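You operate a simulated robot arm through the tools that you are given. There is no shell and no other tool. Be economical: measure what you need, move in short steps, check, and stop when the job is done.

Carry out the task below with a simulated two-armed robot. There is one attempt and no reset: what you move stays moved.

## Task
Run the blue dripper till the tube's water stands between the red lines.
Fine: light the wall lamp first; seat the dripper in the blue socket, close the rig's blue handle at the lines and put the dripper back in its hole; purple lever, green handle and the other drippers stay.

The check looks at the end state, three seconds after you hand in, the way a careful person would. Anything else that was tipped, shoved, dropped, spilled or broken makes it a failure.

## Robot
Two 7-joint arms with two-finger parallel grippers on one trunk, on a base that drives. Base frame: it is fixed to the floor where the robot stands at the start and does not move with it; the origin is under the middle of the robot, x ahead of it, y to its left, z up; the surface under the hand at the start is at about z = 0.86. Units: m, rad, N and s.
The left shoulder is at the start at [0.02, 0.17, 1.128], the right one opposite. With the tool pointing down near the work surface each hand reaches from about 0.22 to 0.68 m from the robot's upright axis, wherever it stands, measured 20 degrees to its own side. Places, roughly: blue socket of the dripper rig [-0.7, -1.1, 1]; dripper [-1, -1.25, 1]; green valve handle at the dripper rig [-0.5, -1.2, 0.9]; grey button [0.5, 0, 0.8]; purple lever at the dripper rig [-0.7, -1, 0.9]. Payload 3.8 kg a hand.
The TCP of each hand is the grasp point between the finger pads, 0.03 m short of the fingertips. In the tool frame z runs along the fingers and y along their closing line. Largest opening 0.11 m; finger width 0.02, thickness 0.01; the body of the gripper, 0.048 by 0.112 m, starts 0.055 m behind the TCP.
Orientation is that of the tool frame in the base frame, as a unit quaternion [x, y, z, w]. With the fingers straight down and closing along the base's y, the tool's x points along the base's -x, its y along +y and its z along -z.

## Interface
- The arms move only by the tool send_rows. It takes "left_rows", "right_rows" or both (then of equal length, played together; a hand with none holds still); each is a list of rows, each a list of 6 numbers: the shift along the base's x, y, z in m, then the turn, a rotation vector about the base's x, y, z in rad. In form: [[tx, ty, tz, ax, ay, az], ...]. A call has 1 to 12 rows; each row is the pose to reach, as a shift and turn from the pose commanded when the call began. "left_grip" and "right_grip" are, for a hand that has rows, the finger opening in m, from 0 to 0.11, set as the call begins (left out, the last holds). Rows are played at 5 a second. More than 0.05 m and 0.15 rad between two rows, or a gripper value outside its range, and nothing of the call is played. Where a pose cannot be reached the arm comes as near as it can. A force on the tool above 90 N (or 10 N above the force at the start of the call, whichever is more), or a blocked arm, ends the call early, and 0.2 s more pass. The fingers move at their own pace (about 0.072 m/s each) and stop on an object; they squeeze with about 27 N. The grip force told is the motor's: it shows also when the fingers shut on nothing. Time passes only in rows, and 0.2 s behind the last, so rows that repeat a pose let the fingers close. The reply holds the time, the measured pose of the TCP, the force on the tool along the base axes, the opening and the grip force, in the units named above and with some noise, with the torque about the TCP (base axes, N m) and any sound that the robot's microphone picked up.
- Cameras (640 x 400 px; columns grow to the right, rows downward): "scene" is now at [0.107, 0.0104, 1.2718]; the picture's right is [0.11, -0.99, 0.00], its down [-0.64, -0.07, -0.77] and it looks along [0.76, 0.09, -0.64] (base axes); focal length 257 px, centre (320, 200). "left" rides on the left gripper at [0.072, -0.017, -0.103] in its tool frame; the picture's right is [0.23, 0.97, 0.00], its down [-0.76, 0.18, -0.62] and it looks along [-0.61, 0.14, 0.78] (tool axes); focal length 222 px, centre (320, 200). "right" rides on the right gripper at [0.072, 0.017, -0.103] in its tool frame; the picture's right is [-0.23, 0.97, 0.00], its down [-0.76, -0.18, -0.62] and it looks along [-0.61, -0.14, 0.78] (tool axes); focal length 222 px, centre (320, 200).
- grab_frame(camera): a new picture of that camera. It takes no simulated time.
- slide_trunk(by): slides the trunk up (or, below 0, down) by that many m; the arms and the scene camera ride with it, the base frame stays. It gives what a move gives, with no picture.
- roll_base(legs): drives the robot by 1 to 6 legs, each [ahead, turn to the left] in m and rad, along the robot's own axes; the way and the turn of a leg run together, so that a leg with both is an arc; at most 1.5 m and 3.142 rad a leg. The arms and the cameras ride along, it lands a little off, and it stops where it bumps. It gives what a move gives.
- turn_head(pan, tilt): turns the head with the scene camera to pan (to the left, within 1.396 rad either way) and tilt (down, from -0.506 to 1.204), counted from straight ahead of the robot. It gives what a move gives.
- point_at(camera, pixels): for up to 12 pixels [column, row] of the newest picture of that camera ("zoom" is the newest enlarged one), the place [x, y, z] in the base frame of the surface seen there, good to about 0.002 m. It takes no simulated time.
- zoom(camera, box): a new picture of the part [left, top, right, bottom] of that camera's present view, enlarged. It takes no simulated time.
- close_job(): hands the job in; it is judged then, once.

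Go step by step. Measure first, check grasps and placings, and put right what went wrong. The budget is 80 turns and 62 pictures, counting those below and the enlarged ones. Unless the task says otherwise, let go and move clear before handing in.

The tools are called after ">>>" as name(argument=value, ...) on one line, values as JSON. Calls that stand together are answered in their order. send_rows: Moves the arms, as the interface text tells. Its arguments: {"type":"object","properties":{"left_rows":{"type":"array"},"left_grip":{"type":"number"},"right_rows":{"type":"array"},"right_grip":{"type":"number"}},"required":[]} The other tools are called the same way: slide_trunk (by) slides the trunk up or down; roll_base (legs) drives the base; turn_head (pan, tilt) turns the head that bears the scene camera; grab_frame (camera) takes a picture; point_at (camera, pixels) gives the place of the surface under pixels of a picture; zoom (camera, box) takes an enlarged picture of a part of a camera's view; close_job () hands the job in.

At the start:

```text
time: 0.0
left_tool_pos: [0.5393, 0.2185, 0.9835]
left_tcp_rot: [0.0, 1.0, 0.0, 0.001]
left_wrist_force: [-0.3, -0.1, 0.2]
left_moment: [0.02, 0.0, 0.02]
left_opening: 0.11
left_gripper_force: 0.0
right_tool_pos: [0.5171, -0.1945, 0.9268]
right_tcp_rot: [0.0, 1.0, 0.0, 0.0]
right_wrist_force: [-0.5, 0.5, 0.0]
right_moment: [-0.01, -0.01, 0.0]
right_opening: 0.1101
right_gripper_force: 0.0
trunk travel left (down, up): [-0.225, 0.345]
robot x, y, heading: [-0.0006, -0.004, -0.001]
head pan, tilt: [0.113, 0.7]
```

scene: 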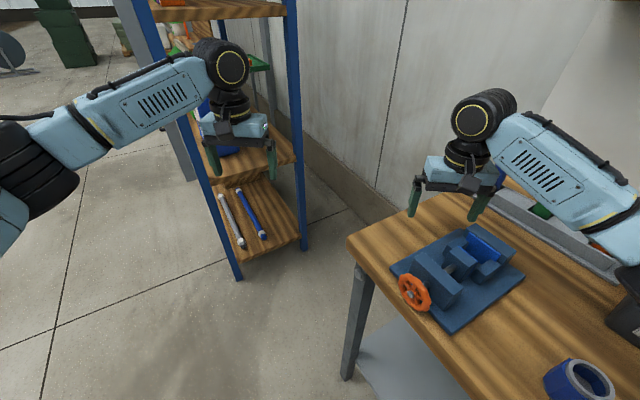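
right: 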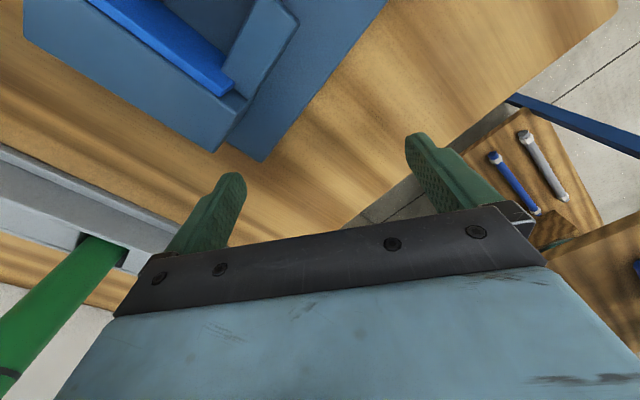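
left: 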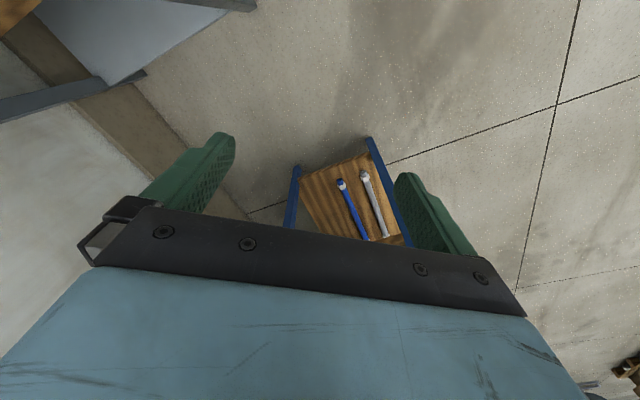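

The opening pictures show a bench at right with a vise, and a shelf ahead; neither the grey button nor the rig is in view. I look round with the head first.

>>> turn_head(pan=0.0, tilt=0.2)

>>> grab_frame(camera="scene")

>>> turn_head(pan=-1.39, tilt=0.4)

>>> grab_frame(camera="scene")

```text
time: 0.9
left_tool_pos: [0.5391, 0.2179, 0.9838]
left_tcp_rot: [0.0, 1.0, -0.001, 0.0]
left_wrist_force: [1.0, 0.0, -0.3]
left_moment: [0.0, -0.02, -0.01]
left_opening: 0.1098
left_gripper_force: 0.0
right_tool_pos: [0.5171, -0.1957, 0.9274]
right_tcp_rot: [0.001, 1.0, 0.001, 0.0]
right_wrist_force: [0.4, -0.4, -0.8]
right_moment: [-0.01, 0.04, 0.01]
right_opening: 0.1102
right_gripper_force: 0.0
trunk travel left (down, up): [-0.225, 0.345]
robot x, y, heading: [-0.0021, -0.0005, -0.002]
head pan, tilt: [0.0, 0.201]
```

```text
58 pictures are left
```

scene: 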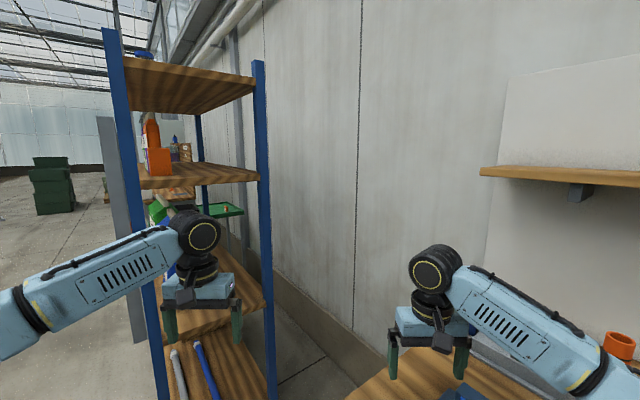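

```text
time: 2.5
left_tool_pos: [0.5402, 0.2181, 0.9847]
left_tcp_rot: [0.0, 1.0, 0.0, -0.001]
left_wrist_force: [-0.8, 0.5, 0.5]
left_moment: [0.0, -0.02, -0.02]
left_opening: 0.1099
left_gripper_force: 0.2
right_tool_pos: [0.5152, -0.1941, 0.9273]
right_tcp_rot: [0.0, 1.0, 0.0, 0.0]
right_wrist_force: [0.5, -0.5, -0.3]
right_moment: [-0.05, 0.01, -0.01]
right_opening: 0.11
right_gripper_force: 0.0
trunk travel left (down, up): [-0.225, 0.345]
robot x, y, heading: [0.0017, -0.0014, 0.002]
head pan, tilt: [-1.389, 0.4]
```

```text
57 pictures are left
```

scene: 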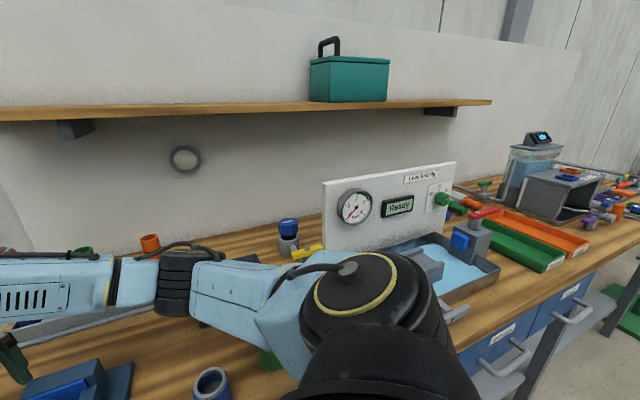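

The lamp ring (185,158) is on the wall above the bench, dark, and the rig lies farther along the bench at right (560,190). I now look for the button near [0.5,0,0.8].

>>> turn_head(pan=-0.3, tilt=0.95)

>>> grab_frame(camera="scene")

```text
time: 3.8
left_tool_pos: [0.5382, 0.2174, 0.9829]
left_tcp_rot: [0.001, 1.0, 0.0, 0.0]
left_wrist_force: [0.5, -0.6, 0.1]
left_moment: [-0.01, -0.01, 0.0]
left_opening: 0.11
left_gripper_force: 0.1
right_tool_pos: [0.5165, -0.195, 0.9265]
right_tcp_rot: [0.0, 1.0, 0.0, 0.0]
right_wrist_force: [-0.7, -0.3, -0.9]
right_moment: [0.04, -0.01, 0.02]
right_opening: 0.1101
right_gripper_force: 0.0
trunk travel left (down, up): [-0.225, 0.345]
robot x, y, heading: [0.0003, 0.001, 0.003]
head pan, tilt: [-0.3, 0.949]
```

```text
56 pictures are left
```

scene: 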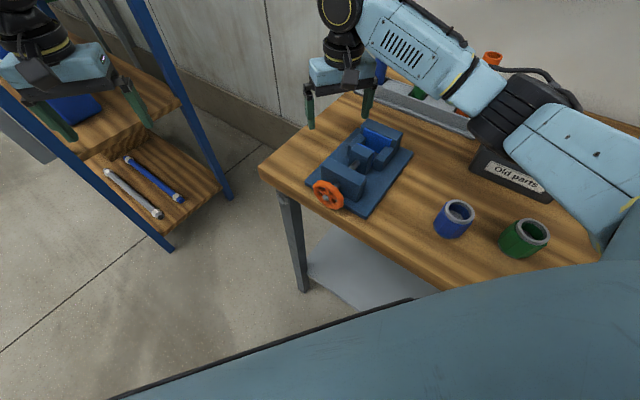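

>>> point_at(camera="scene", pixels=[[262, 168], [420, 270], [350, 97], [330, 195], [590, 260], [290, 200], [175, 235], [230, 190]])

```text
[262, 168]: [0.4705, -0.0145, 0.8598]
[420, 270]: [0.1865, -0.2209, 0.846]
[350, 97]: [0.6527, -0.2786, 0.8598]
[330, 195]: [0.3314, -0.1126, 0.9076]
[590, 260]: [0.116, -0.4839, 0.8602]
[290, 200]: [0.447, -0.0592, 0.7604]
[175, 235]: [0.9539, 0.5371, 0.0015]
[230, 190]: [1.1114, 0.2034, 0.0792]
```

The bench corner is at about (0.47,-0.01) and its front face shows no button, so it should be on the bench's end. I turn the left hand so its camera looks back at that end.

>>> send_rows(left_rows=[[0.002, 0.005, -0.007, 0, 0, -0.15], [0.004, 0.01, -0.014, 0, 0, -0.3], [0.006, 0.015, -0.02, 0, 0, -0.45], [0.008, 0.02, -0.027, 0, 0, -0.6], [0.01, 0.025, -0.034, 0, 0, -0.75], [0.012, 0.03, -0.04, 0, 0, -0.9], [0.014, 0.035, -0.047, 0, 0, -1.05], [0.016, 0.04, -0.054, 0, 0, -1.2], [0.018, 0.045, -0.06, 0, 0, -1.35], [0.02, 0.05, -0.067, 0, 0, -1.5], [0.022, 0.055, -0.074, 0, 0, -1.65], [0.024, 0.06, -0.08, 0, 0, -1.8]], left_grip=0)

>>> grab_frame(camera="left")

```text
time: 6.4
left_tool_pos: [0.5635, 0.278, 0.9049]
left_tcp_rot: [0.784, 0.621, 0.0, 0.0]
left_wrist_force: [0.2, -0.2, -0.3]
left_moment: [0.03, 0.02, -0.01]
left_opening: 0.0
left_gripper_force: 27.0
right_tool_pos: [0.5167, -0.1961, 0.9261]
right_tcp_rot: [-0.001, 1.0, 0.0, 0.0]
right_wrist_force: [-0.2, 0.5, -0.4]
right_moment: [-0.04, -0.02, -0.02]
right_opening: 0.1098
right_gripper_force: 0.0
trunk travel left (down, up): [-0.225, 0.345]
robot x, y, heading: [0.0018, 0.0004, 0.001]
head pan, tilt: [-0.3, 0.949]
```

```text
55 pictures are left
```

left: 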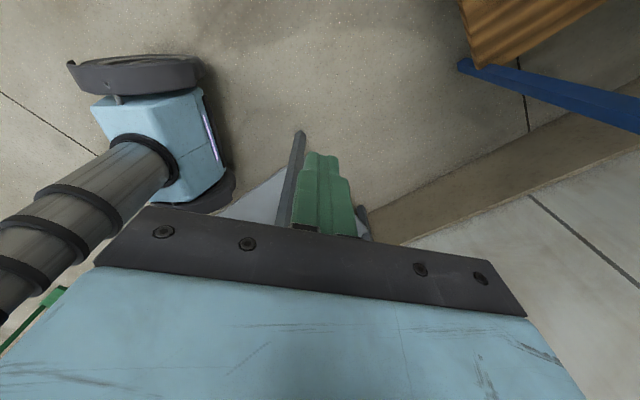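

The gripper body blocks the bench side in this view; tilting the hand so its fingers point at the bench end will bring it in.

>>> send_rows(left_rows=[[0, 0, 0, -0.14, 0, 0], [0, 0, 0, -0.28, 0, 0], [0, 0, 0, -0.42, 0, 0], [0, 0, 0, -0.56, 0, 0], [0, 0, 0, -0.7, 0, 0], [0, 0, 0, -0.8, 0, 0]])

>>> grab_frame(camera="left")

```text
time: 7.8
left_tool_pos: [0.5635, 0.2777, 0.9032]
left_tcp_rot: [0.721, 0.572, -0.243, 0.306]
left_wrist_force: [0.3, -0.2, 0.3]
left_moment: [0.02, -0.01, 0.03]
left_opening: 0.0
left_gripper_force: 27.1
right_tool_pos: [0.5162, -0.1966, 0.9272]
right_tcp_rot: [0.0, 1.0, -0.001, 0.0]
right_wrist_force: [-0.3, 0.2, -0.4]
right_moment: [0.0, 0.0, -0.01]
right_opening: 0.1098
right_gripper_force: 0.1
trunk travel left (down, up): [-0.225, 0.345]
robot x, y, heading: [-0.0007, 0.0003, 0.001]
head pan, tilt: [-0.3, 0.949]
```

```text
54 pictures are left
```

left: 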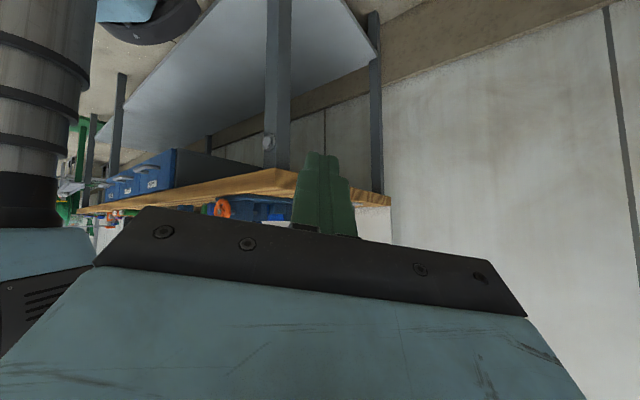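

A small grey round thing sits on the front leg at (268,143): likely the button. I zoom and measure it.

>>> zoom(camera="left", box=[220, 100, 340, 200])

>>> point_at(camera="left", pixels=[[268, 143], [265, 143], [271, 142], [284, 145], [277, 160], [278, 125], [290, 175], [268, 138], [268, 148]])

```text
4.00 times, centred on (280, 150) of left
```

zoom: 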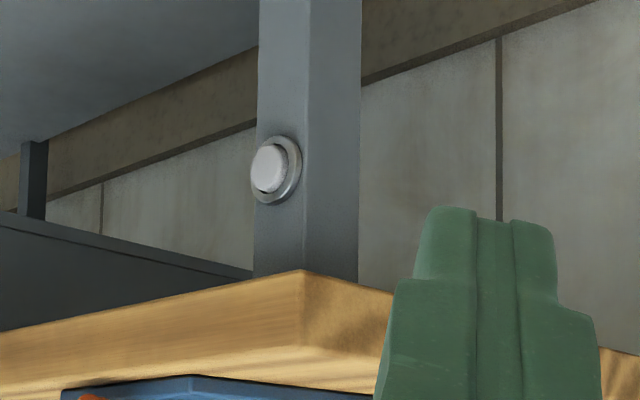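

```text
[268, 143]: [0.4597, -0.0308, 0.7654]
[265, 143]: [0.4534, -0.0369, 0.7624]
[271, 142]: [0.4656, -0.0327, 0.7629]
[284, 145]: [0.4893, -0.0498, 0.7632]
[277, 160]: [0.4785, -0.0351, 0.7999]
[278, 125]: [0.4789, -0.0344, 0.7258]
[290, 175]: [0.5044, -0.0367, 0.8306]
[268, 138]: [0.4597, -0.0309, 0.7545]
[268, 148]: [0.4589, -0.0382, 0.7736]
```

The button cap is at (0.460,-0.031,0.765) on the front face of the leg, facing out along (-0.59,0.81). I bring the left closed fingers to a standoff facing it.

>>> send_rows(left_rows=[[-0.023, -0.025, -0.007, 0, 0, 0.079], [-0.046, -0.05, -0.013, 0, 0, 0.158], [-0.069, -0.074, -0.02, 0, 0, 0.237], [-0.092, -0.099, -0.027, 0, 0, 0.315], [-0.114, -0.124, -0.033, 0, 0, 0.394], [-0.137, -0.149, -0.04, 0, 0, 0.473], [-0.16, -0.173, -0.046, 0, 0, 0.55], [-0.183, -0.198, -0.053, 0, 0, 0.63]])

>>> send_rows(left_rows=[[0.011, -0.015, -0.015, -0.08, -0.06, 0], [0.022, -0.03, -0.03, -0.16, -0.12, 0], [0.033, -0.046, -0.044, -0.243, -0.177, 0], [0.033, -0.046, -0.044, -0.243, -0.177, 0]])

>>> grab_frame(camera="left")

```text
time: 9.6
left_tool_pos: [0.3813, 0.0822, 0.8511]
left_tcp_rot: [0.508, 0.768, -0.135, 0.367]
left_wrist_force: [-0.5, -0.4, 0.2]
left_moment: [-0.01, 0.0, 0.0]
left_opening: 0.0003
left_gripper_force: 27.0
right_tool_pos: [0.5171, -0.1953, 0.9275]
right_tcp_rot: [0.0, 1.0, 0.0, 0.0]
right_wrist_force: [-0.6, 0.4, -0.2]
right_moment: [0.0, 0.0, -0.01]
right_opening: 0.1101
right_gripper_force: 0.0
trunk travel left (down, up): [-0.225, 0.345]
robot x, y, heading: [-0.0018, 0.0044, 0.001]
head pan, tilt: [-0.3, 0.949]
```

```text
time: 10.6
left_tool_pos: [0.4159, 0.0345, 0.8058]
left_tcp_rot: [0.47, 0.71, -0.183, 0.491]
left_wrist_force: [0.5, -0.5, 0.1]
left_moment: [0.0, 0.01, -0.03]
left_opening: 0.0
left_gripper_force: 26.6
right_tool_pos: [0.5166, -0.1957, 0.9277]
right_tcp_rot: [0.0, 1.0, 0.0, 0.0]
right_wrist_force: [-1.8, -0.4, -0.5]
right_moment: [0.03, -0.02, 0.0]
right_opening: 0.1099
right_gripper_force: 0.1
trunk travel left (down, up): [-0.225, 0.345]
robot x, y, heading: [-0.0005, 0.0003, -0.002]
head pan, tilt: [-0.3, 0.949]
```

```text
52 pictures are left
```

left: 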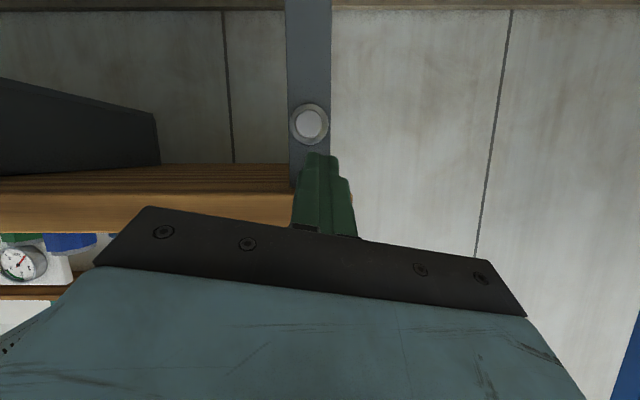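

The button shows at (309,123), right ahead of the fingertips. I measure it once more.

>>> point_at(camera="left", pixels=[[309, 123], [298, 123], [320, 123], [296, 95], [325, 95], [320, 160]])

```text
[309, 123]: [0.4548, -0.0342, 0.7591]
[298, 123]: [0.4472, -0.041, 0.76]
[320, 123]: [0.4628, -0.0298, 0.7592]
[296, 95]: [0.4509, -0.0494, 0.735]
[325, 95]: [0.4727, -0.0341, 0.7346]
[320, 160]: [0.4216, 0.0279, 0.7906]
```

Cap at (0.455,-0.034,0.759); I line up height and side, then press along the face normal, then back out.

>>> send_rows(left_rows=[[-0.0065, -0.005, -0.033, 0, 0, 0], [0.005, -0.021, -0.033, 0, 0, 0], [0.017, -0.037, -0.033, 0, 0, 0], [0.021, -0.043, -0.033, 0, 0, 0], [0.024, -0.047, -0.033, 0, 0, 0], [0.026, -0.05, -0.033, 0, 0, 0], [0.028, -0.053, -0.033, 0, 0, 0], [0.028, -0.053, -0.033, 0, 0, 0]])

>>> grab_frame(camera="left")

```text
time: 12.4
left_tool_pos: [0.438, -0.0152, 0.7726]
left_tcp_rot: [0.47, 0.712, -0.181, 0.49]
left_wrist_force: [-38.4, 50.3, 11.9]
left_moment: [-0.14, 0.05, 0.06]
left_opening: 0.0
left_gripper_force: 27.1
right_tool_pos: [0.5135, -0.1916, 0.9295]
right_tcp_rot: [0.0, 1.0, -0.003, 0.002]
right_wrist_force: [0.2, -0.1, -0.1]
right_moment: [-0.03, -0.03, 0.02]
right_opening: 0.1103
right_gripper_force: 0.0
trunk travel left (down, up): [-0.225, 0.345]
robot x, y, heading: [-0.003, 0.0024, 0.002]
head pan, tilt: [-0.3, 0.949]
heard: click
```

```text
51 pictures are left
```

left: 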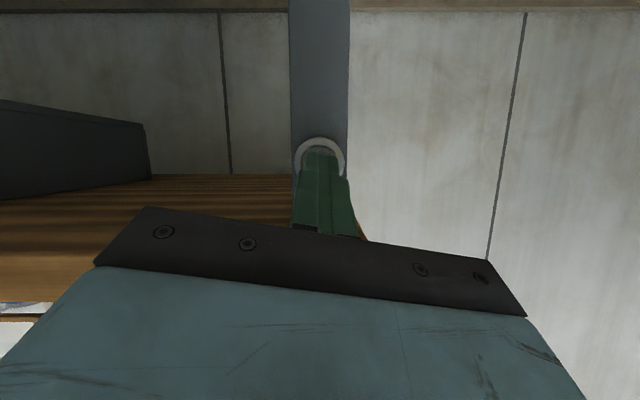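

Clicked. I back the finger out and check the lamp with the scene camera.

>>> send_rows(left_rows=[[-0.02, 0.03, 0, 0, 0, 0], [-0.045, 0.065, 0.02, 0, 0, 0], [-0.06, 0.1, 0.05, 0, 0, 0]])

>>> turn_head(pan=-1.39, tilt=0.4)

>>> grab_frame(camera="scene")

```text
time: 13.2
left_tool_pos: [0.3848, 0.0806, 0.8257]
left_tcp_rot: [0.47, 0.71, -0.184, 0.491]
left_wrist_force: [0.0, 0.0, 0.0]
left_moment: [-0.02, -0.01, -0.01]
left_opening: 0.0
left_gripper_force: 27.0
right_tool_pos: [0.5174, -0.195, 0.927]
right_tcp_rot: [0.0, 1.0, 0.0, 0.0]
right_wrist_force: [-0.6, 0.6, 0.1]
right_moment: [0.0, 0.01, -0.03]
right_opening: 0.1102
right_gripper_force: 0.0
trunk travel left (down, up): [-0.225, 0.345]
robot x, y, heading: [-0.002, 0.0032, 0.0]
head pan, tilt: [-0.3, 0.949]
```

```text
time: 14.5
left_tool_pos: [0.3845, 0.0817, 0.8255]
left_tcp_rot: [0.471, 0.711, -0.183, 0.49]
left_wrist_force: [0.0, 0.0, 0.2]
left_moment: [0.02, -0.01, -0.01]
left_opening: 0.0002
left_gripper_force: 26.9
right_tool_pos: [0.5161, -0.1952, 0.9277]
right_tcp_rot: [0.0, 1.0, 0.0, 0.0]
right_wrist_force: [-0.2, 0.6, 0.6]
right_moment: [-0.01, -0.01, 0.01]
right_opening: 0.1103
right_gripper_force: 0.1
trunk travel left (down, up): [-0.225, 0.345]
robot x, y, heading: [-0.0039, 0.001, -0.005]
head pan, tilt: [-1.389, 0.4]
```

```text
50 pictures are left
```

scene: 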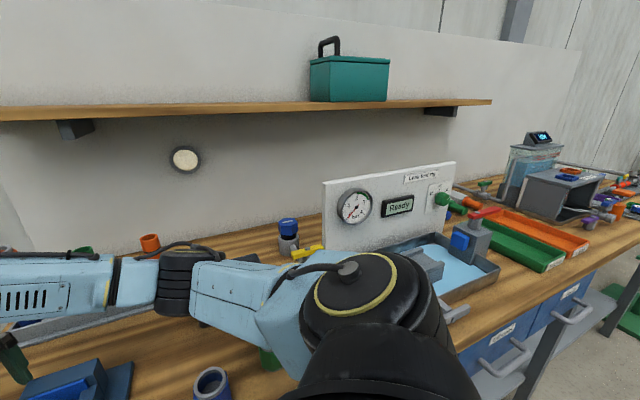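

The lamp (185,158) is now lit bright. I pull both arms in and up a bit, then back off 0.6 m and turn to look along the bench.

>>> send_rows(right_rows=[[0, 0, 0.04, 0, 0, 0], [0, 0, 0.08, 0, 0, 0], [-0.03, -0.0, 0.11, 0, 0, 0], [-0.07, 0, 0.13, 0, 0, 0], [-0.1, 0, 0.15, 0, 0, 0], [-0.13, 0, 0.15, 0, 0, 0]], left_rows=[[0, 0.03, 0.03, 0, 0, 0], [0, 0.06, 0.06, 0, 0, 0], [0, 0.09, 0.09, 0, 0, 0], [0, 0.12, 0.12, 0, 0, 0], [0, 0.14, 0.15, 0, 0, 0], [0, 0.14, 0.18, 0, 0, 0]])

>>> roll_base(legs=[[-0.6, 0], [0, -0.944]])

>>> turn_head(pan=-0.7, tilt=0.5)

>>> grab_frame(camera="scene")

```text
time: 15.9
left_tool_pos: [0.3834, 0.2189, 1.0036]
left_tcp_rot: [0.47, 0.711, -0.182, 0.49]
left_wrist_force: [-0.2, -0.6, 0.4]
left_moment: [0.02, 0.03, -0.02]
left_opening: 0.0
left_gripper_force: 27.2
right_tool_pos: [0.3872, -0.1924, 1.0778]
right_tcp_rot: [0.0, 1.0, 0.0, 0.001]
right_wrist_force: [-0.2, -0.4, 0.2]
right_moment: [0.02, -0.02, 0.01]
right_opening: 0.1101
right_gripper_force: 0.1
trunk travel left (down, up): [-0.225, 0.345]
robot x, y, heading: [0.0003, 0.0026, -0.0]
head pan, tilt: [-1.389, 0.4]
```

```text
time: 21.7
left_tool_pos: [-0.2007, -0.1768, 1.0025]
left_tcp_rot: [0.742, 0.42, -0.385, 0.354]
left_wrist_force: [-0.6, 0.6, 0.7]
left_moment: [0.01, -0.02, 0.0]
left_opening: 0.0
left_gripper_force: 27.1
right_tool_pos: [-0.5313, -0.4234, 1.0765]
right_tcp_rot: [0.453, 0.891, 0.0, -0.001]
right_wrist_force: [0.3, -0.6, 0.4]
right_moment: [0.04, 0.0, 0.01]
right_opening: 0.11
right_gripper_force: 0.0
trunk travel left (down, up): [-0.225, 0.345]
robot x, y, heading: [-0.6054, 0.0029, -0.943]
head pan, tilt: [-1.389, 0.4]
```

```text
time: 22.8
left_tool_pos: [-0.2013, -0.1759, 1.0036]
left_tcp_rot: [0.742, 0.42, -0.384, 0.354]
left_wrist_force: [-0.7, 0.3, -0.5]
left_moment: [-0.02, -0.03, 0.01]
left_opening: 0.0
left_gripper_force: 26.9
right_tool_pos: [-0.5316, -0.4232, 1.0783]
right_tcp_rot: [0.453, 0.891, 0.0, 0.0]
right_wrist_force: [-0.1, -0.3, 0.3]
right_moment: [0.03, -0.03, -0.01]
right_opening: 0.1098
right_gripper_force: 0.1
trunk travel left (down, up): [-0.225, 0.345]
robot x, y, heading: [-0.6023, 0.0072, -0.94]
head pan, tilt: [-0.7, 0.499]
```

```text
49 pictures are left
```

scene: 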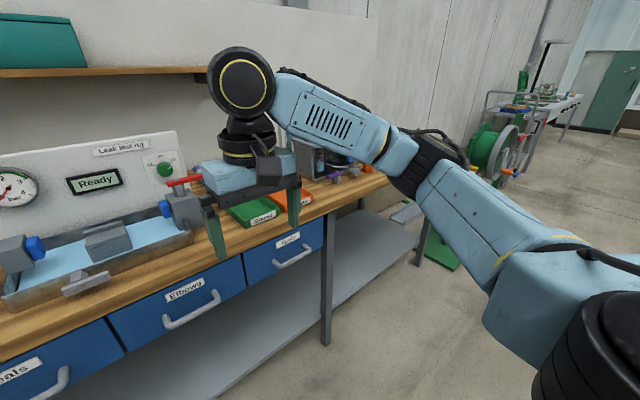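

The floor along the bench is clear. I drive 0.82 m along it and turn back to face it, keeping back for now.

>>> roll_base(legs=[[0, -1.571], [0.82, 0], [0, 1.571], [0.1, 0]])

>>> turn_head(pan=0.0, tilt=0.5)

>>> grab_frame(camera="scene")

```text
time: 35.5
left_tool_pos: [-0.809, -0.7663, 1.0024]
left_tcp_rot: [0.747, 0.411, -0.389, 0.349]
left_wrist_force: [1.2, 0.1, 0.3]
left_moment: [0.0, 0.07, 0.01]
left_opening: 0.0
left_gripper_force: 26.8
right_tool_pos: [-1.1456, -1.0038, 1.0765]
right_tcp_rot: [0.465, 0.885, 0.0, 0.0]
right_wrist_force: [0.5, -0.8, 0.1]
right_moment: [0.03, 0.0, -0.02]
right_opening: 0.1098
right_gripper_force: 0.1
trunk travel left (down, up): [-0.225, 0.345]
robot x, y, heading: [-1.2079, -0.5727, -0.97]
head pan, tilt: [-0.7, 0.499]
```

```text
time: 36.5
left_tool_pos: [-0.8104, -0.7646, 1.0038]
left_tcp_rot: [0.747, 0.41, -0.389, 0.349]
left_wrist_force: [0.4, -0.6, 0.5]
left_moment: [0.03, 0.01, 0.03]
left_opening: 0.0
left_gripper_force: 26.8
right_tool_pos: [-1.1468, -1.0035, 1.0773]
right_tcp_rot: [0.465, 0.886, 0.001, 0.0]
right_wrist_force: [0.3, 0.2, 0.3]
right_moment: [0.0, 0.0, -0.01]
right_opening: 0.1102
right_gripper_force: 0.0
trunk travel left (down, up): [-0.225, 0.345]
robot x, y, heading: [-1.208, -0.5749, -0.969]
head pan, tilt: [0.0, 0.499]
```

```text
48 pictures are left
```

scene: 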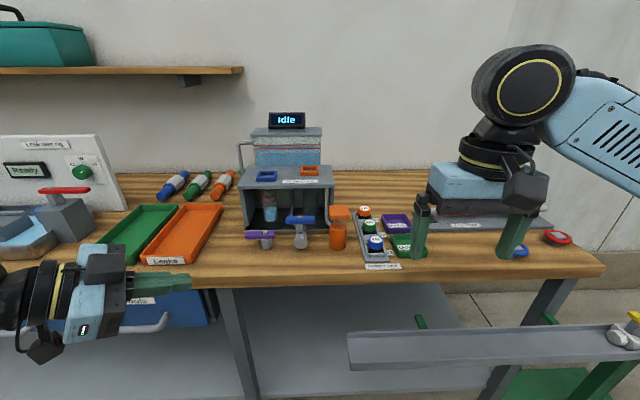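

The rig (285,190), with drippers in a rack (370,235), is ahead. There is also a low plank at (480,345) to avoid. I zoom and measure.

>>> zoom(camera="scene", box=[220, 100, 440, 280])

>>> point_at(camera="scene", pixels=[[350, 345], [350, 365], [600, 345], [220, 285], [480, 340], [374, 245], [262, 177], [308, 172], [300, 220], [260, 237], [286, 120], [400, 388]])

```text
2.22 times, centred on (330, 190) of scene
```

zoom: 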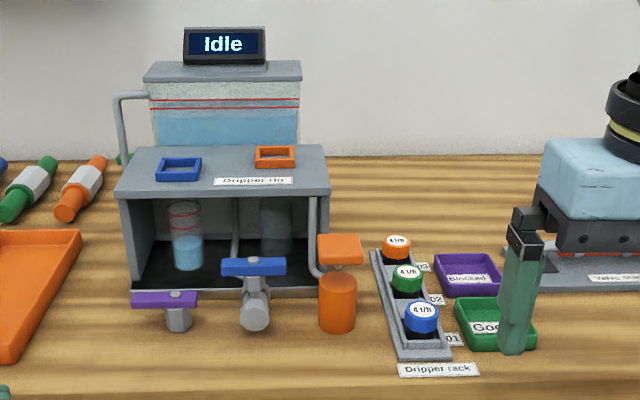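

```text
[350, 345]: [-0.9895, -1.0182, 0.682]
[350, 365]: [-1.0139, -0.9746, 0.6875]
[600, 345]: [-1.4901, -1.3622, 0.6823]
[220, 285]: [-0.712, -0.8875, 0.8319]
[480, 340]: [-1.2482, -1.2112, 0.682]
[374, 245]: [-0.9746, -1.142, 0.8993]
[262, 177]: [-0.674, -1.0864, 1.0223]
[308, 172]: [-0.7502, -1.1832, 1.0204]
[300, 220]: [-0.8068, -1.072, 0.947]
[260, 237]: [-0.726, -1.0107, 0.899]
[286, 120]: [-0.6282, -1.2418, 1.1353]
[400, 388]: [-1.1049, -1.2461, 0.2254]
```

The rig's blue socket is at about (-0.674,-1.086,1.022), and the blue dripper is at the front of the rack; the plank ends near (-0.99,-1.02). I shift 0.1 m left along the bench and move in to a safe distance.

>>> roll_base(legs=[[0, -1.546], [-0.1, 0], [0, 1.571], [0.14, 0]])

>>> turn_head(pan=0.0, tilt=0.7)

>>> grab_frame(camera="scene")

```text
time: 46.1
left_tool_pos: [-0.6593, -0.8309, 1.0024]
left_tcp_rot: [0.752, 0.401, -0.394, 0.343]
left_wrist_force: [0.9, -0.5, 0.1]
left_moment: [-0.01, 0.01, -0.01]
left_opening: 0.0
left_gripper_force: 26.8
right_tool_pos: [-1.0017, -1.0617, 1.0763]
right_tcp_rot: [0.476, 0.88, -0.001, 0.0]
right_wrist_force: [0.3, -0.2, -0.9]
right_moment: [0.02, 0.03, 0.0]
right_opening: 0.11
right_gripper_force: 0.0
trunk travel left (down, up): [-0.225, 0.345]
robot x, y, heading: [-1.0527, -0.6299, -0.988]
head pan, tilt: [0.0, 0.499]
```

```text
time: 46.8
left_tool_pos: [-0.6598, -0.83, 1.0039]
left_tcp_rot: [0.752, 0.401, -0.395, 0.344]
left_wrist_force: [-0.9, 0.5, -0.6]
left_moment: [-0.01, 0.01, -0.01]
left_opening: 0.0002
left_gripper_force: 26.7
right_tool_pos: [-1.0019, -1.0606, 1.0774]
right_tcp_rot: [0.476, 0.88, 0.0, 0.0]
right_wrist_force: [0.1, 0.1, 0.1]
right_moment: [0.0, 0.0, 0.01]
right_opening: 0.1099
right_gripper_force: 0.1
trunk travel left (down, up): [-0.225, 0.345]
robot x, y, heading: [-1.0531, -0.6296, -0.988]
head pan, tilt: [0.0, 0.7]
```

```text
46 pictures are left
```

scene: 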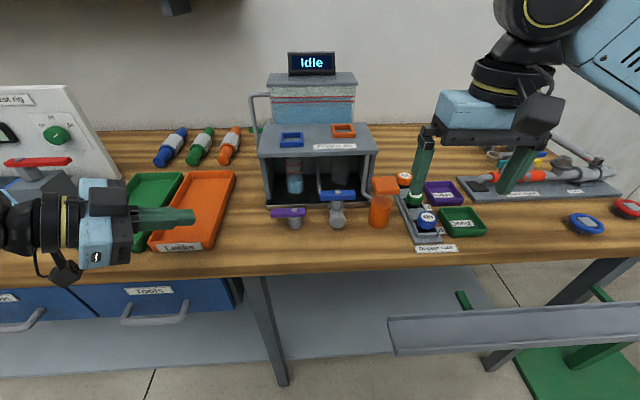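

I am in place. Now close-ups of the rig and rack.

>>> zoom(camera="scene", box=[245, 80, 385, 240])

>>> point_at(camera="zoom", pixels=[[290, 200], [315, 440], [300, 460]])

>>> zoom(camera="scene", box=[360, 150, 500, 260])

```text
2.50 times, centred on (315, 160) of scene
```

zoom: 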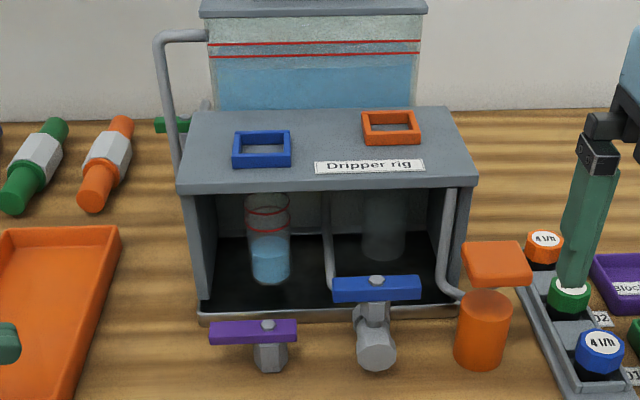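

```text
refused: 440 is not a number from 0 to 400
```

```text
3.64 times, centred on (430, 205) of scene
```

zoom: 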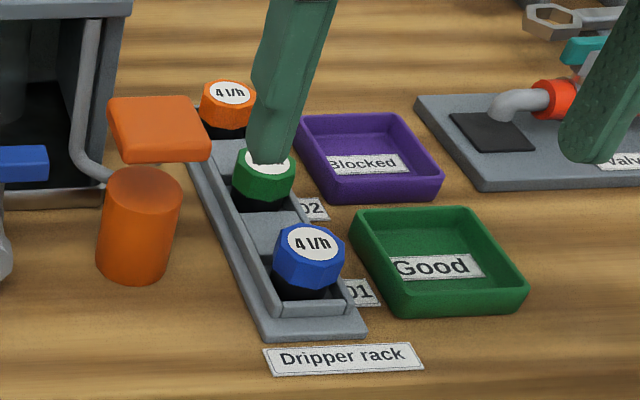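

The tube (268,250 in the rig zoom) has water below its two red rings; blue dripper sits at the rack's front slot 01. I measure the dripper, socket and handle.

>>> point_at(camera="zoom", pixels=[[309, 243], [285, 240], [335, 240], [305, 230], [308, 280], [305, 296], [230, 92], [262, 165], [150, 130], [310, 305], [390, 265], [266, 330]])

>>> zoom(camera="scene", box=[255, 120, 375, 240])

```text
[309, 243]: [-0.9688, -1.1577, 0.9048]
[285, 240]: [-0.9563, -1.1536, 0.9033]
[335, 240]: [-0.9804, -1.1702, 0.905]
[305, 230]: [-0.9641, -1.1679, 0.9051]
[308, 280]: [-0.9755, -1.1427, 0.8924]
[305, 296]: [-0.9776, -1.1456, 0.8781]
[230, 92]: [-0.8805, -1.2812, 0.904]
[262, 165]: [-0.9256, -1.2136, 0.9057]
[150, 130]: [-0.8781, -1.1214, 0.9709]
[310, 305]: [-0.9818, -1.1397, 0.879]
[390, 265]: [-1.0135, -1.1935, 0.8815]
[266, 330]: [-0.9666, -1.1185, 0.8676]
```

```text
3.33 times, centred on (315, 180) of scene
```

zoom: 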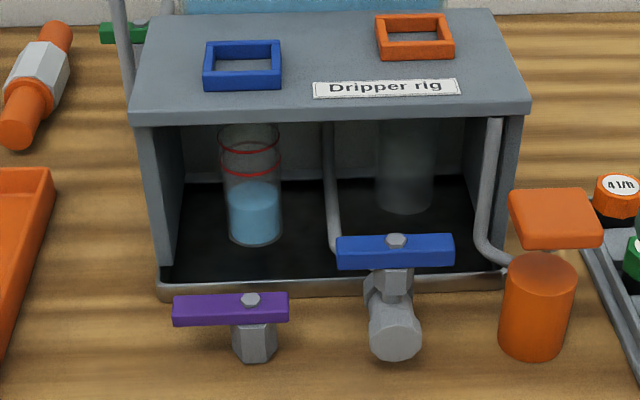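

>>> point_at(camera="zoom", pixels=[[205, 78], [281, 78], [210, 43], [277, 43], [243, 65], [397, 240], [345, 260], [450, 255], [395, 340], [395, 285], [250, 300], [555, 215]])

>>> grab_frame(camera="right")

```text
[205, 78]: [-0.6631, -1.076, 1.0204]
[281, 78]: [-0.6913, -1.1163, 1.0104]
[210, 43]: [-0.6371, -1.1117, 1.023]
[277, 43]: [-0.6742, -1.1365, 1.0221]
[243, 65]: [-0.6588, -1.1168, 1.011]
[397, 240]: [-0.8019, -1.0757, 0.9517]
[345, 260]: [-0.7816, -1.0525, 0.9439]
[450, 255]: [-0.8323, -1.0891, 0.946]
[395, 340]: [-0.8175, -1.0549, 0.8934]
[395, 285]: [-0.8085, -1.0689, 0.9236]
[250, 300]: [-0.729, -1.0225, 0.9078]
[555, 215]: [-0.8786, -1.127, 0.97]
```

```text
42 pictures are left
```

right: 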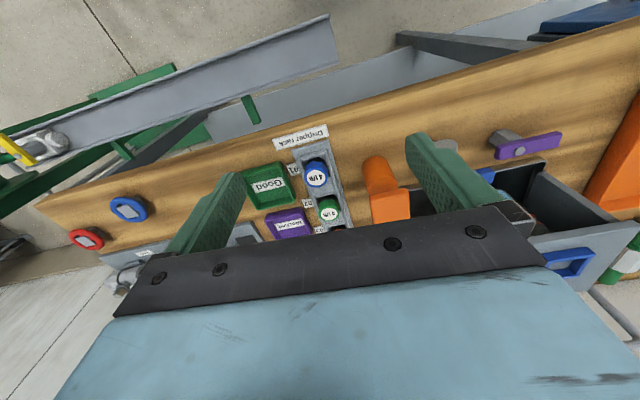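

Dripper cap top is at about (-0.967,-1.158,0.905), and the blue socket's centre is near (-0.669,-1.106), rim z 1.022. I bring the open right hand above the dripper for a closer look.

>>> send_rows(right_rows=[[0.009, -0.025, 0, 0, 0, 0.011], [0.018, -0.05, -0.01, 0, 0, 0.022], [0.027, -0.075, -0.03, 0, 0, 0.033], [0.035, -0.098, -0.05, 0, 0, 0.044], [0.035, -0.098, -0.067, 0, 0, 0.044]], right_grip=0.06)

>>> grab_frame(camera="right")

>>> zoom(camera="scene", box=[370, 140, 490, 260])

```text
time: 48.0
left_tool_pos: [-0.6599, -0.8305, 1.0037]
left_tcp_rot: [0.752, 0.402, -0.393, 0.344]
left_wrist_force: [-0.1, 0.1, 0.5]
left_moment: [0.01, 0.01, -0.03]
left_opening: 0.0
left_gripper_force: 26.7
right_tool_pos: [-0.9668, -1.1574, 1.0096]
right_tcp_rot: [0.456, 0.89, 0.0, 0.0]
right_wrist_force: [-0.1, 1.0, 0.4]
right_moment: [0.02, 0.04, 0.01]
right_opening: 0.0597
right_gripper_force: 0.0
trunk travel left (down, up): [-0.225, 0.345]
robot x, y, heading: [-1.0559, -0.6328, -0.99]
head pan, tilt: [0.0, 0.7]
```

```text
41 pictures are left
```

right: 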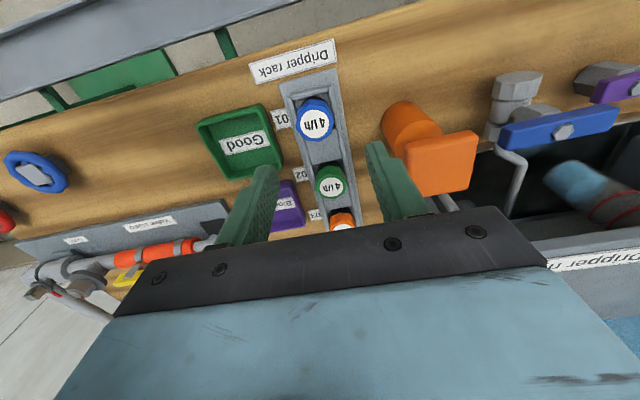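

```text
3.33 times, centred on (430, 200) of scene
```

zoom: 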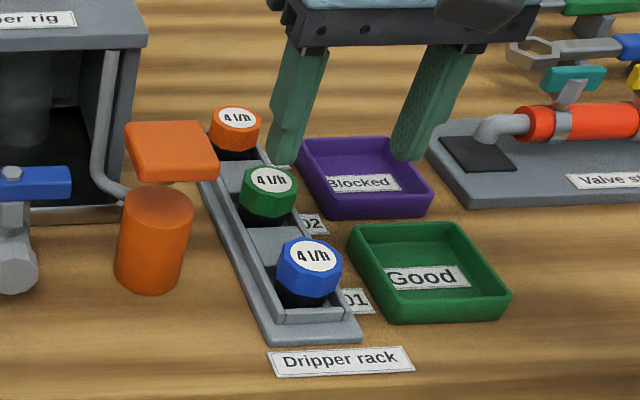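

The dripper (315,120) sits right under the fingers' axis. I measure it from this camera with the rack and the orange handle's near edge.

>>> point_at(camera="right", pixels=[[315, 120], [298, 120], [333, 120], [315, 102], [315, 138], [325, 152], [345, 130], [408, 160], [478, 160], [405, 190], [331, 185], [385, 115]])

>>> zoom(camera="right", box=[270, 70, 370, 240])

```text
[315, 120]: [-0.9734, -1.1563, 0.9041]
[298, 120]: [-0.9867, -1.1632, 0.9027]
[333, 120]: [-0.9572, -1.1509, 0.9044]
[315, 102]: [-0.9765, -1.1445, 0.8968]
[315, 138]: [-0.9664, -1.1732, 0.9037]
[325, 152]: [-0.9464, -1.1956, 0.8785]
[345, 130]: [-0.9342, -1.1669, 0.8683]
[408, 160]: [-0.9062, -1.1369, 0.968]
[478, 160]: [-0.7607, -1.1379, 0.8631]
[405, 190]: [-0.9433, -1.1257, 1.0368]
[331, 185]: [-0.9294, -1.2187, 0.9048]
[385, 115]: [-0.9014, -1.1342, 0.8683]
```

```text
2.35 times, centred on (320, 155) of right
```

zoom: 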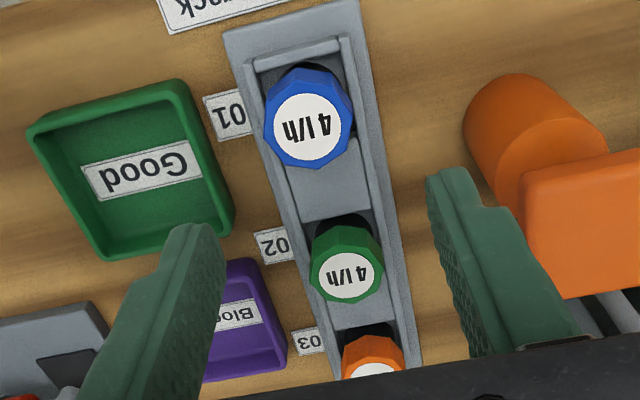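

Cap centre (-0.972,-1.158), about 32 mm wide, with clear room either side. I descend to TCP z 0.913 and close.

>>> send_rows(right_rows=[[-0.005, -0.001, -0.03, 0, 0, 0], [-0.005, -0.001, -0.06, 0, 0, 0], [-0.005, -0.001, -0.085, 0, 0, 0], [-0.005, -0.001, -0.0965, 0, 0, 0], [-0.005, -0.001, -0.0965, 0, 0, 0]])

>>> send_rows(right_rows=[[0, 0, 0, 0, 0, 0], [0, 0, 0, 0, 0, 0], [0, 0, 0, 0, 0, 0]], right_grip=0)

>>> zoom(camera="scene", box=[370, 140, 490, 260])

```text
time: 49.2
left_tool_pos: [-0.6603, -0.83, 1.0034]
left_tcp_rot: [0.752, 0.401, -0.394, 0.344]
left_wrist_force: [0.5, -0.1, -0.9]
left_moment: [-0.03, 0.0, 0.02]
left_opening: 0.0
left_gripper_force: 27.2
right_tool_pos: [-0.9736, -1.1578, 0.9132]
right_tcp_rot: [0.456, 0.89, 0.0, 0.0]
right_wrist_force: [0.2, 0.2, 0.4]
right_moment: [0.0, 0.01, -0.01]
right_opening: 0.0598
right_gripper_force: 0.1
trunk travel left (down, up): [-0.225, 0.345]
robot x, y, heading: [-1.0515, -0.6324, -0.987]
head pan, tilt: [0.0, 0.7]
```

```text
time: 50.0
left_tool_pos: [-0.6593, -0.8308, 1.0035]
left_tcp_rot: [0.752, 0.401, -0.394, 0.345]
left_wrist_force: [-0.4, -0.5, -1.3]
left_moment: [0.01, -0.01, 0.0]
left_opening: 0.0
left_gripper_force: 27.5
right_tool_pos: [-0.9735, -1.1586, 0.9154]
right_tcp_rot: [0.456, 0.89, 0.0, 0.001]
right_wrist_force: [0.1, -1.4, 0.4]
right_moment: [0.0, -0.01, 0.03]
right_opening: 0.0362
right_gripper_force: 27.1
trunk travel left (down, up): [-0.225, 0.345]
robot x, y, heading: [-1.0494, -0.6285, -0.989]
head pan, tilt: [0.0, 0.7]
```

```text
3.33 times, centred on (430, 200) of scene
```

zoom: 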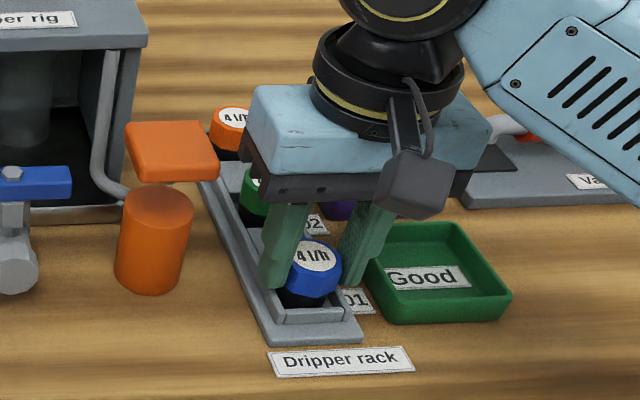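

Gripped at 36 mm. I lift it straight up and look at its underside shape.

>>> send_rows(right_rows=[[0, 0, 0.02, 0, 0, 0], [0, 0, 0.05, 0, 0, 0], [0, 0, 0.09, 0, 0, 0], [0, 0, 0.135, 0, 0, 0], [0, 0, 0.18, 0, 0, 0], [0, 0, 0.18, 0, 0, 0]])

>>> zoom(camera="scene", box=[380, 80, 500, 240])

```text
time: 51.4
left_tool_pos: [-0.6595, -0.8307, 1.0033]
left_tcp_rot: [0.752, 0.401, -0.394, 0.344]
left_wrist_force: [-0.1, 0.5, 0.0]
left_moment: [-0.01, 0.0, -0.01]
left_opening: 0.0001
left_gripper_force: 27.3
right_tool_pos: [-0.9694, -1.1597, 1.0925]
right_tcp_rot: [0.456, 0.89, 0.0, 0.001]
right_wrist_force: [0.3, -0.2, -0.2]
right_moment: [0.02, 0.02, 0.02]
right_opening: 0.036
right_gripper_force: 27.3
trunk travel left (down, up): [-0.225, 0.345]
robot x, y, heading: [-1.0494, -0.6269, -0.99]
head pan, tilt: [0.0, 0.7]
```

```text
2.50 times, centred on (440, 160) of scene
```

zoom: 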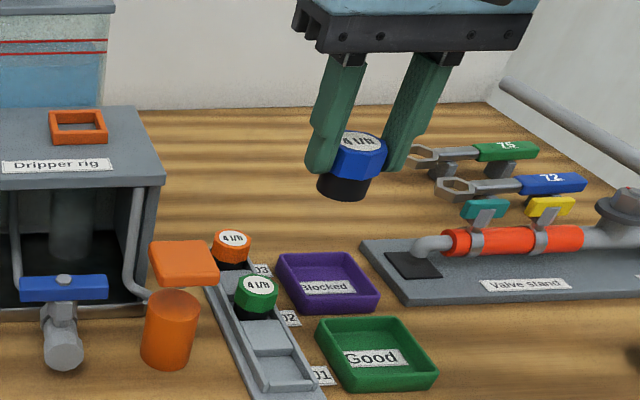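

The dripper's lower part is a round black cylinder. I measure its bottom and cap, and the slot.

>>> point_at(camera="zoom", pixels=[[342, 197], [345, 185], [350, 160], [360, 138], [285, 370], [275, 340], [322, 190], [366, 192]])

>>> grab_frame(camera="right")

```text
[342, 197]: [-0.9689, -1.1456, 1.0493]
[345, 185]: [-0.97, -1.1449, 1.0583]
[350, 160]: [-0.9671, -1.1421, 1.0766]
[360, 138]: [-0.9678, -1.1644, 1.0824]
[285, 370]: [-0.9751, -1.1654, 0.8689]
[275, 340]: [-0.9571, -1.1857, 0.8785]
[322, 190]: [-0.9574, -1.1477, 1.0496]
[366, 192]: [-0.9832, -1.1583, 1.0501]
```

```text
36 pictures are left
```

right: 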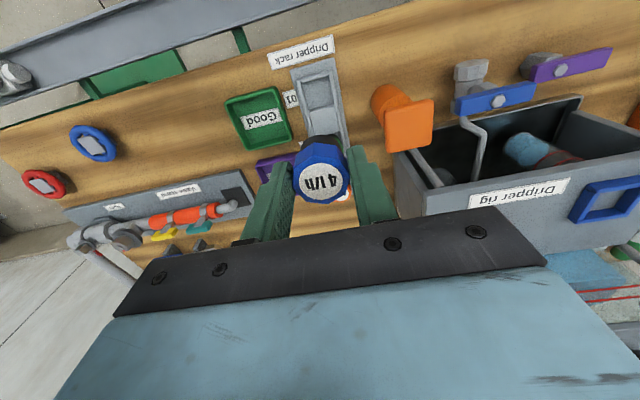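

Bottom is 44 mm below the TCP, the slot floor at 0.869; seat TCP height will be about 1.055. I carry the dripper over to above the blue socket, moving the left hand aside.

>>> send_rows(right_rows=[[0.0, 0.0, 0.03, 0, 0, 0], [0.04, 0.007, 0.03, 0, 0, 0], [0.083, 0.015, 0.03, 0, 0, 0], [0.126, 0.022, 0.03, 0, 0, 0], [0.169, 0.03, 0.03, 0, 0, 0], [0.212, 0.038, 0.03, 0, 0, 0], [0.255, 0.046, 0.03, 0, 0, 0], [0.285, 0.051, 0.03, 0, 0, 0], [0.3, 0.053, 0.03, 0, 0, 0], [0.3, 0.053, 0.03, 0, 0, 0]], left_rows=[[0.02, 0.014, 0, 0, 0, 0], [0.04, 0.028, 0, 0, 0, 0], [0.06, 0.042, 0, 0, 0, 0], [0.08, 0.055, 0, 0, 0, 0], [0.08, 0.055, 0, 0, 0, 0], [0.08, 0.055, 0, 0, 0, 0], [0.08, 0.055, 0, 0, 0, 0], [0.08, 0.055, 0, 0, 0, 0], [0.08, 0.055, 0, 0, 0, 0], [0.08, 0.055, 0, 0, 0, 0]])

>>> grab_frame(camera="right")

>>> grab_frame(camera="scene")

```text
time: 53.6
left_tool_pos: [-0.5805, -0.7769, 1.0027]
left_tcp_rot: [0.752, 0.401, -0.394, 0.343]
left_wrist_force: [-0.1, 0.2, 0.0]
left_moment: [-0.01, 0.01, 0.01]
left_opening: 0.0
left_gripper_force: 27.2
right_tool_pos: [-0.7186, -1.0683, 1.1091]
right_tcp_rot: [0.456, 0.89, -0.001, 0.0]
right_wrist_force: [-0.3, -0.4, 0.9]
right_moment: [0.0, 0.04, -0.01]
right_opening: 0.0361
right_gripper_force: 27.4
right hand out of reach, approached as far as the arm can: row 7, 8, 9, 10
trunk travel left (down, up): [-0.225, 0.345]
robot x, y, heading: [-1.0498, -0.6331, -0.992]
head pan, tilt: [0.0, 0.7]
```

```text
35 pictures are left
```

right: 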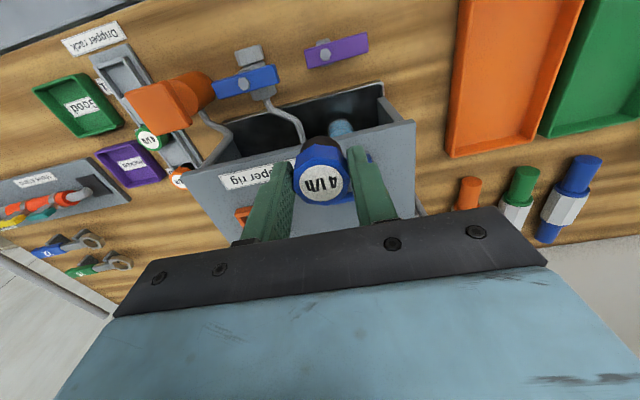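

```text
34 pictures are left
```

scene: 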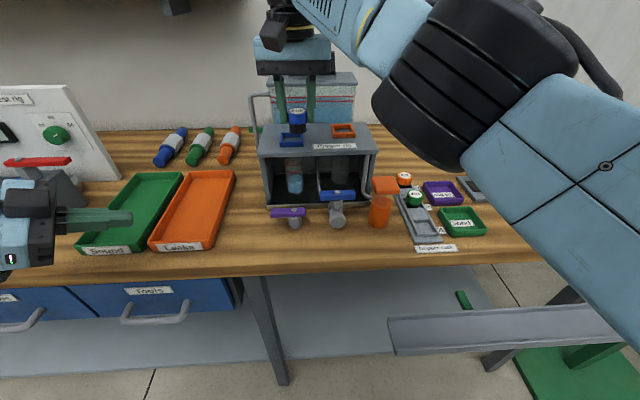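

The right hand fell 6 cm short of reach. I raise the trunk 0.1 m and roll 0.06 m closer; the base still clears the bench and plank.

>>> slide_trunk(by=0.1)

>>> roll_base(legs=[[0.06, 0]])

>>> grab_frame(camera="right")

```text
time: 55.0
left_tool_pos: [-0.5804, -0.7752, 1.1023]
left_tcp_rot: [0.752, 0.401, -0.393, 0.344]
left_wrist_force: [-0.3, -0.3, -0.2]
left_moment: [0.01, -0.02, 0.01]
left_opening: 0.0
left_gripper_force: 27.0
right_tool_pos: [-0.7191, -1.0699, 1.2099]
right_tcp_rot: [0.457, 0.89, -0.002, 0.001]
right_wrist_force: [0.5, -0.1, -0.1]
right_moment: [0.0, -0.02, -0.02]
right_opening: 0.0359
right_gripper_force: 27.3
trunk travel left (down, up): [-0.325, 0.245]
robot x, y, heading: [-1.0575, -0.6298, -0.99]
head pan, tilt: [0.0, 0.7]
```

```text
time: 55.9
left_tool_pos: [-0.5472, -0.8263, 1.1031]
left_tcp_rot: [0.752, 0.402, -0.394, 0.344]
left_wrist_force: [-1.3, -1.0, -0.2]
left_moment: [-0.03, 0.04, -0.03]
left_opening: 0.0
left_gripper_force: 27.1
right_tool_pos: [-0.685, -1.1186, 1.2086]
right_tcp_rot: [0.457, 0.89, -0.001, -0.001]
right_wrist_force: [0.9, 0.2, -0.2]
right_moment: [0.02, 0.02, 0.01]
right_opening: 0.0362
right_gripper_force: 26.9
trunk travel left (down, up): [-0.325, 0.245]
robot x, y, heading: [-1.022, -0.6801, -0.993]
head pan, tilt: [0.0, 0.7]
```

```text
33 pictures are left
```

right: 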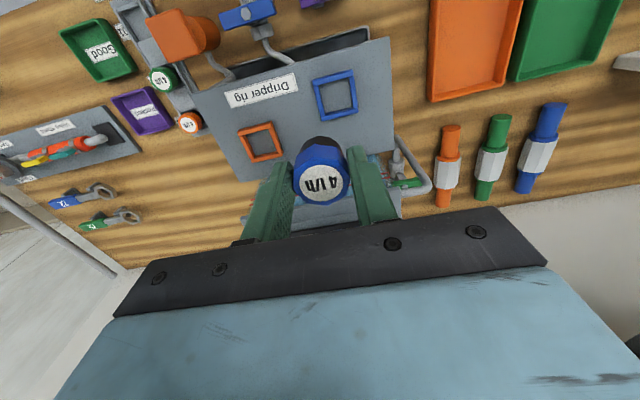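

The blue socket is clearly visible at (335,95). I measure its corners, and the handle.

>>> zoom(camera="right", box=[200, 0, 380, 140])

>>> point_at(camera="right", pixels=[[314, 81], [352, 72], [358, 111], [321, 119], [335, 96], [322, 86], [347, 80], [350, 107], [326, 112], [240, 12], [225, 18], [270, 8]])

```text
2.86 times, centred on (290, 70) of right
```

zoom: 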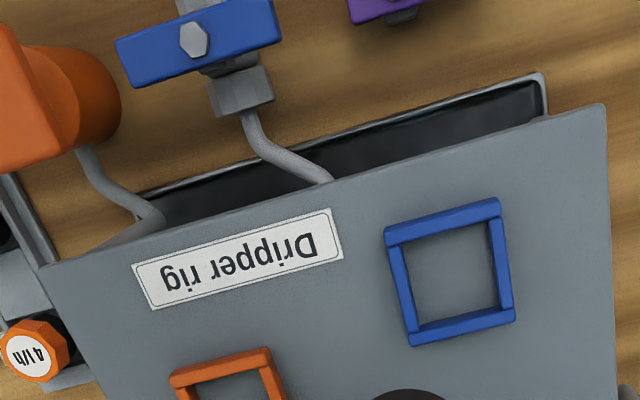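

```text
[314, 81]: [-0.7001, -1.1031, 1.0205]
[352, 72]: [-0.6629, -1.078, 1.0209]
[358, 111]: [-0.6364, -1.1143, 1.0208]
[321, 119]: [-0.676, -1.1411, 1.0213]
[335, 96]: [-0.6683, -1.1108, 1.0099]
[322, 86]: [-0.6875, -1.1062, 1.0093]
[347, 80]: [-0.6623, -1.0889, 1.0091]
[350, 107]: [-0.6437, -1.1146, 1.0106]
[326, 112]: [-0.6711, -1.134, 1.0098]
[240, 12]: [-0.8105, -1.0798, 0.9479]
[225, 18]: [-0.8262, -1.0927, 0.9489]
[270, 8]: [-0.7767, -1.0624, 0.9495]
```

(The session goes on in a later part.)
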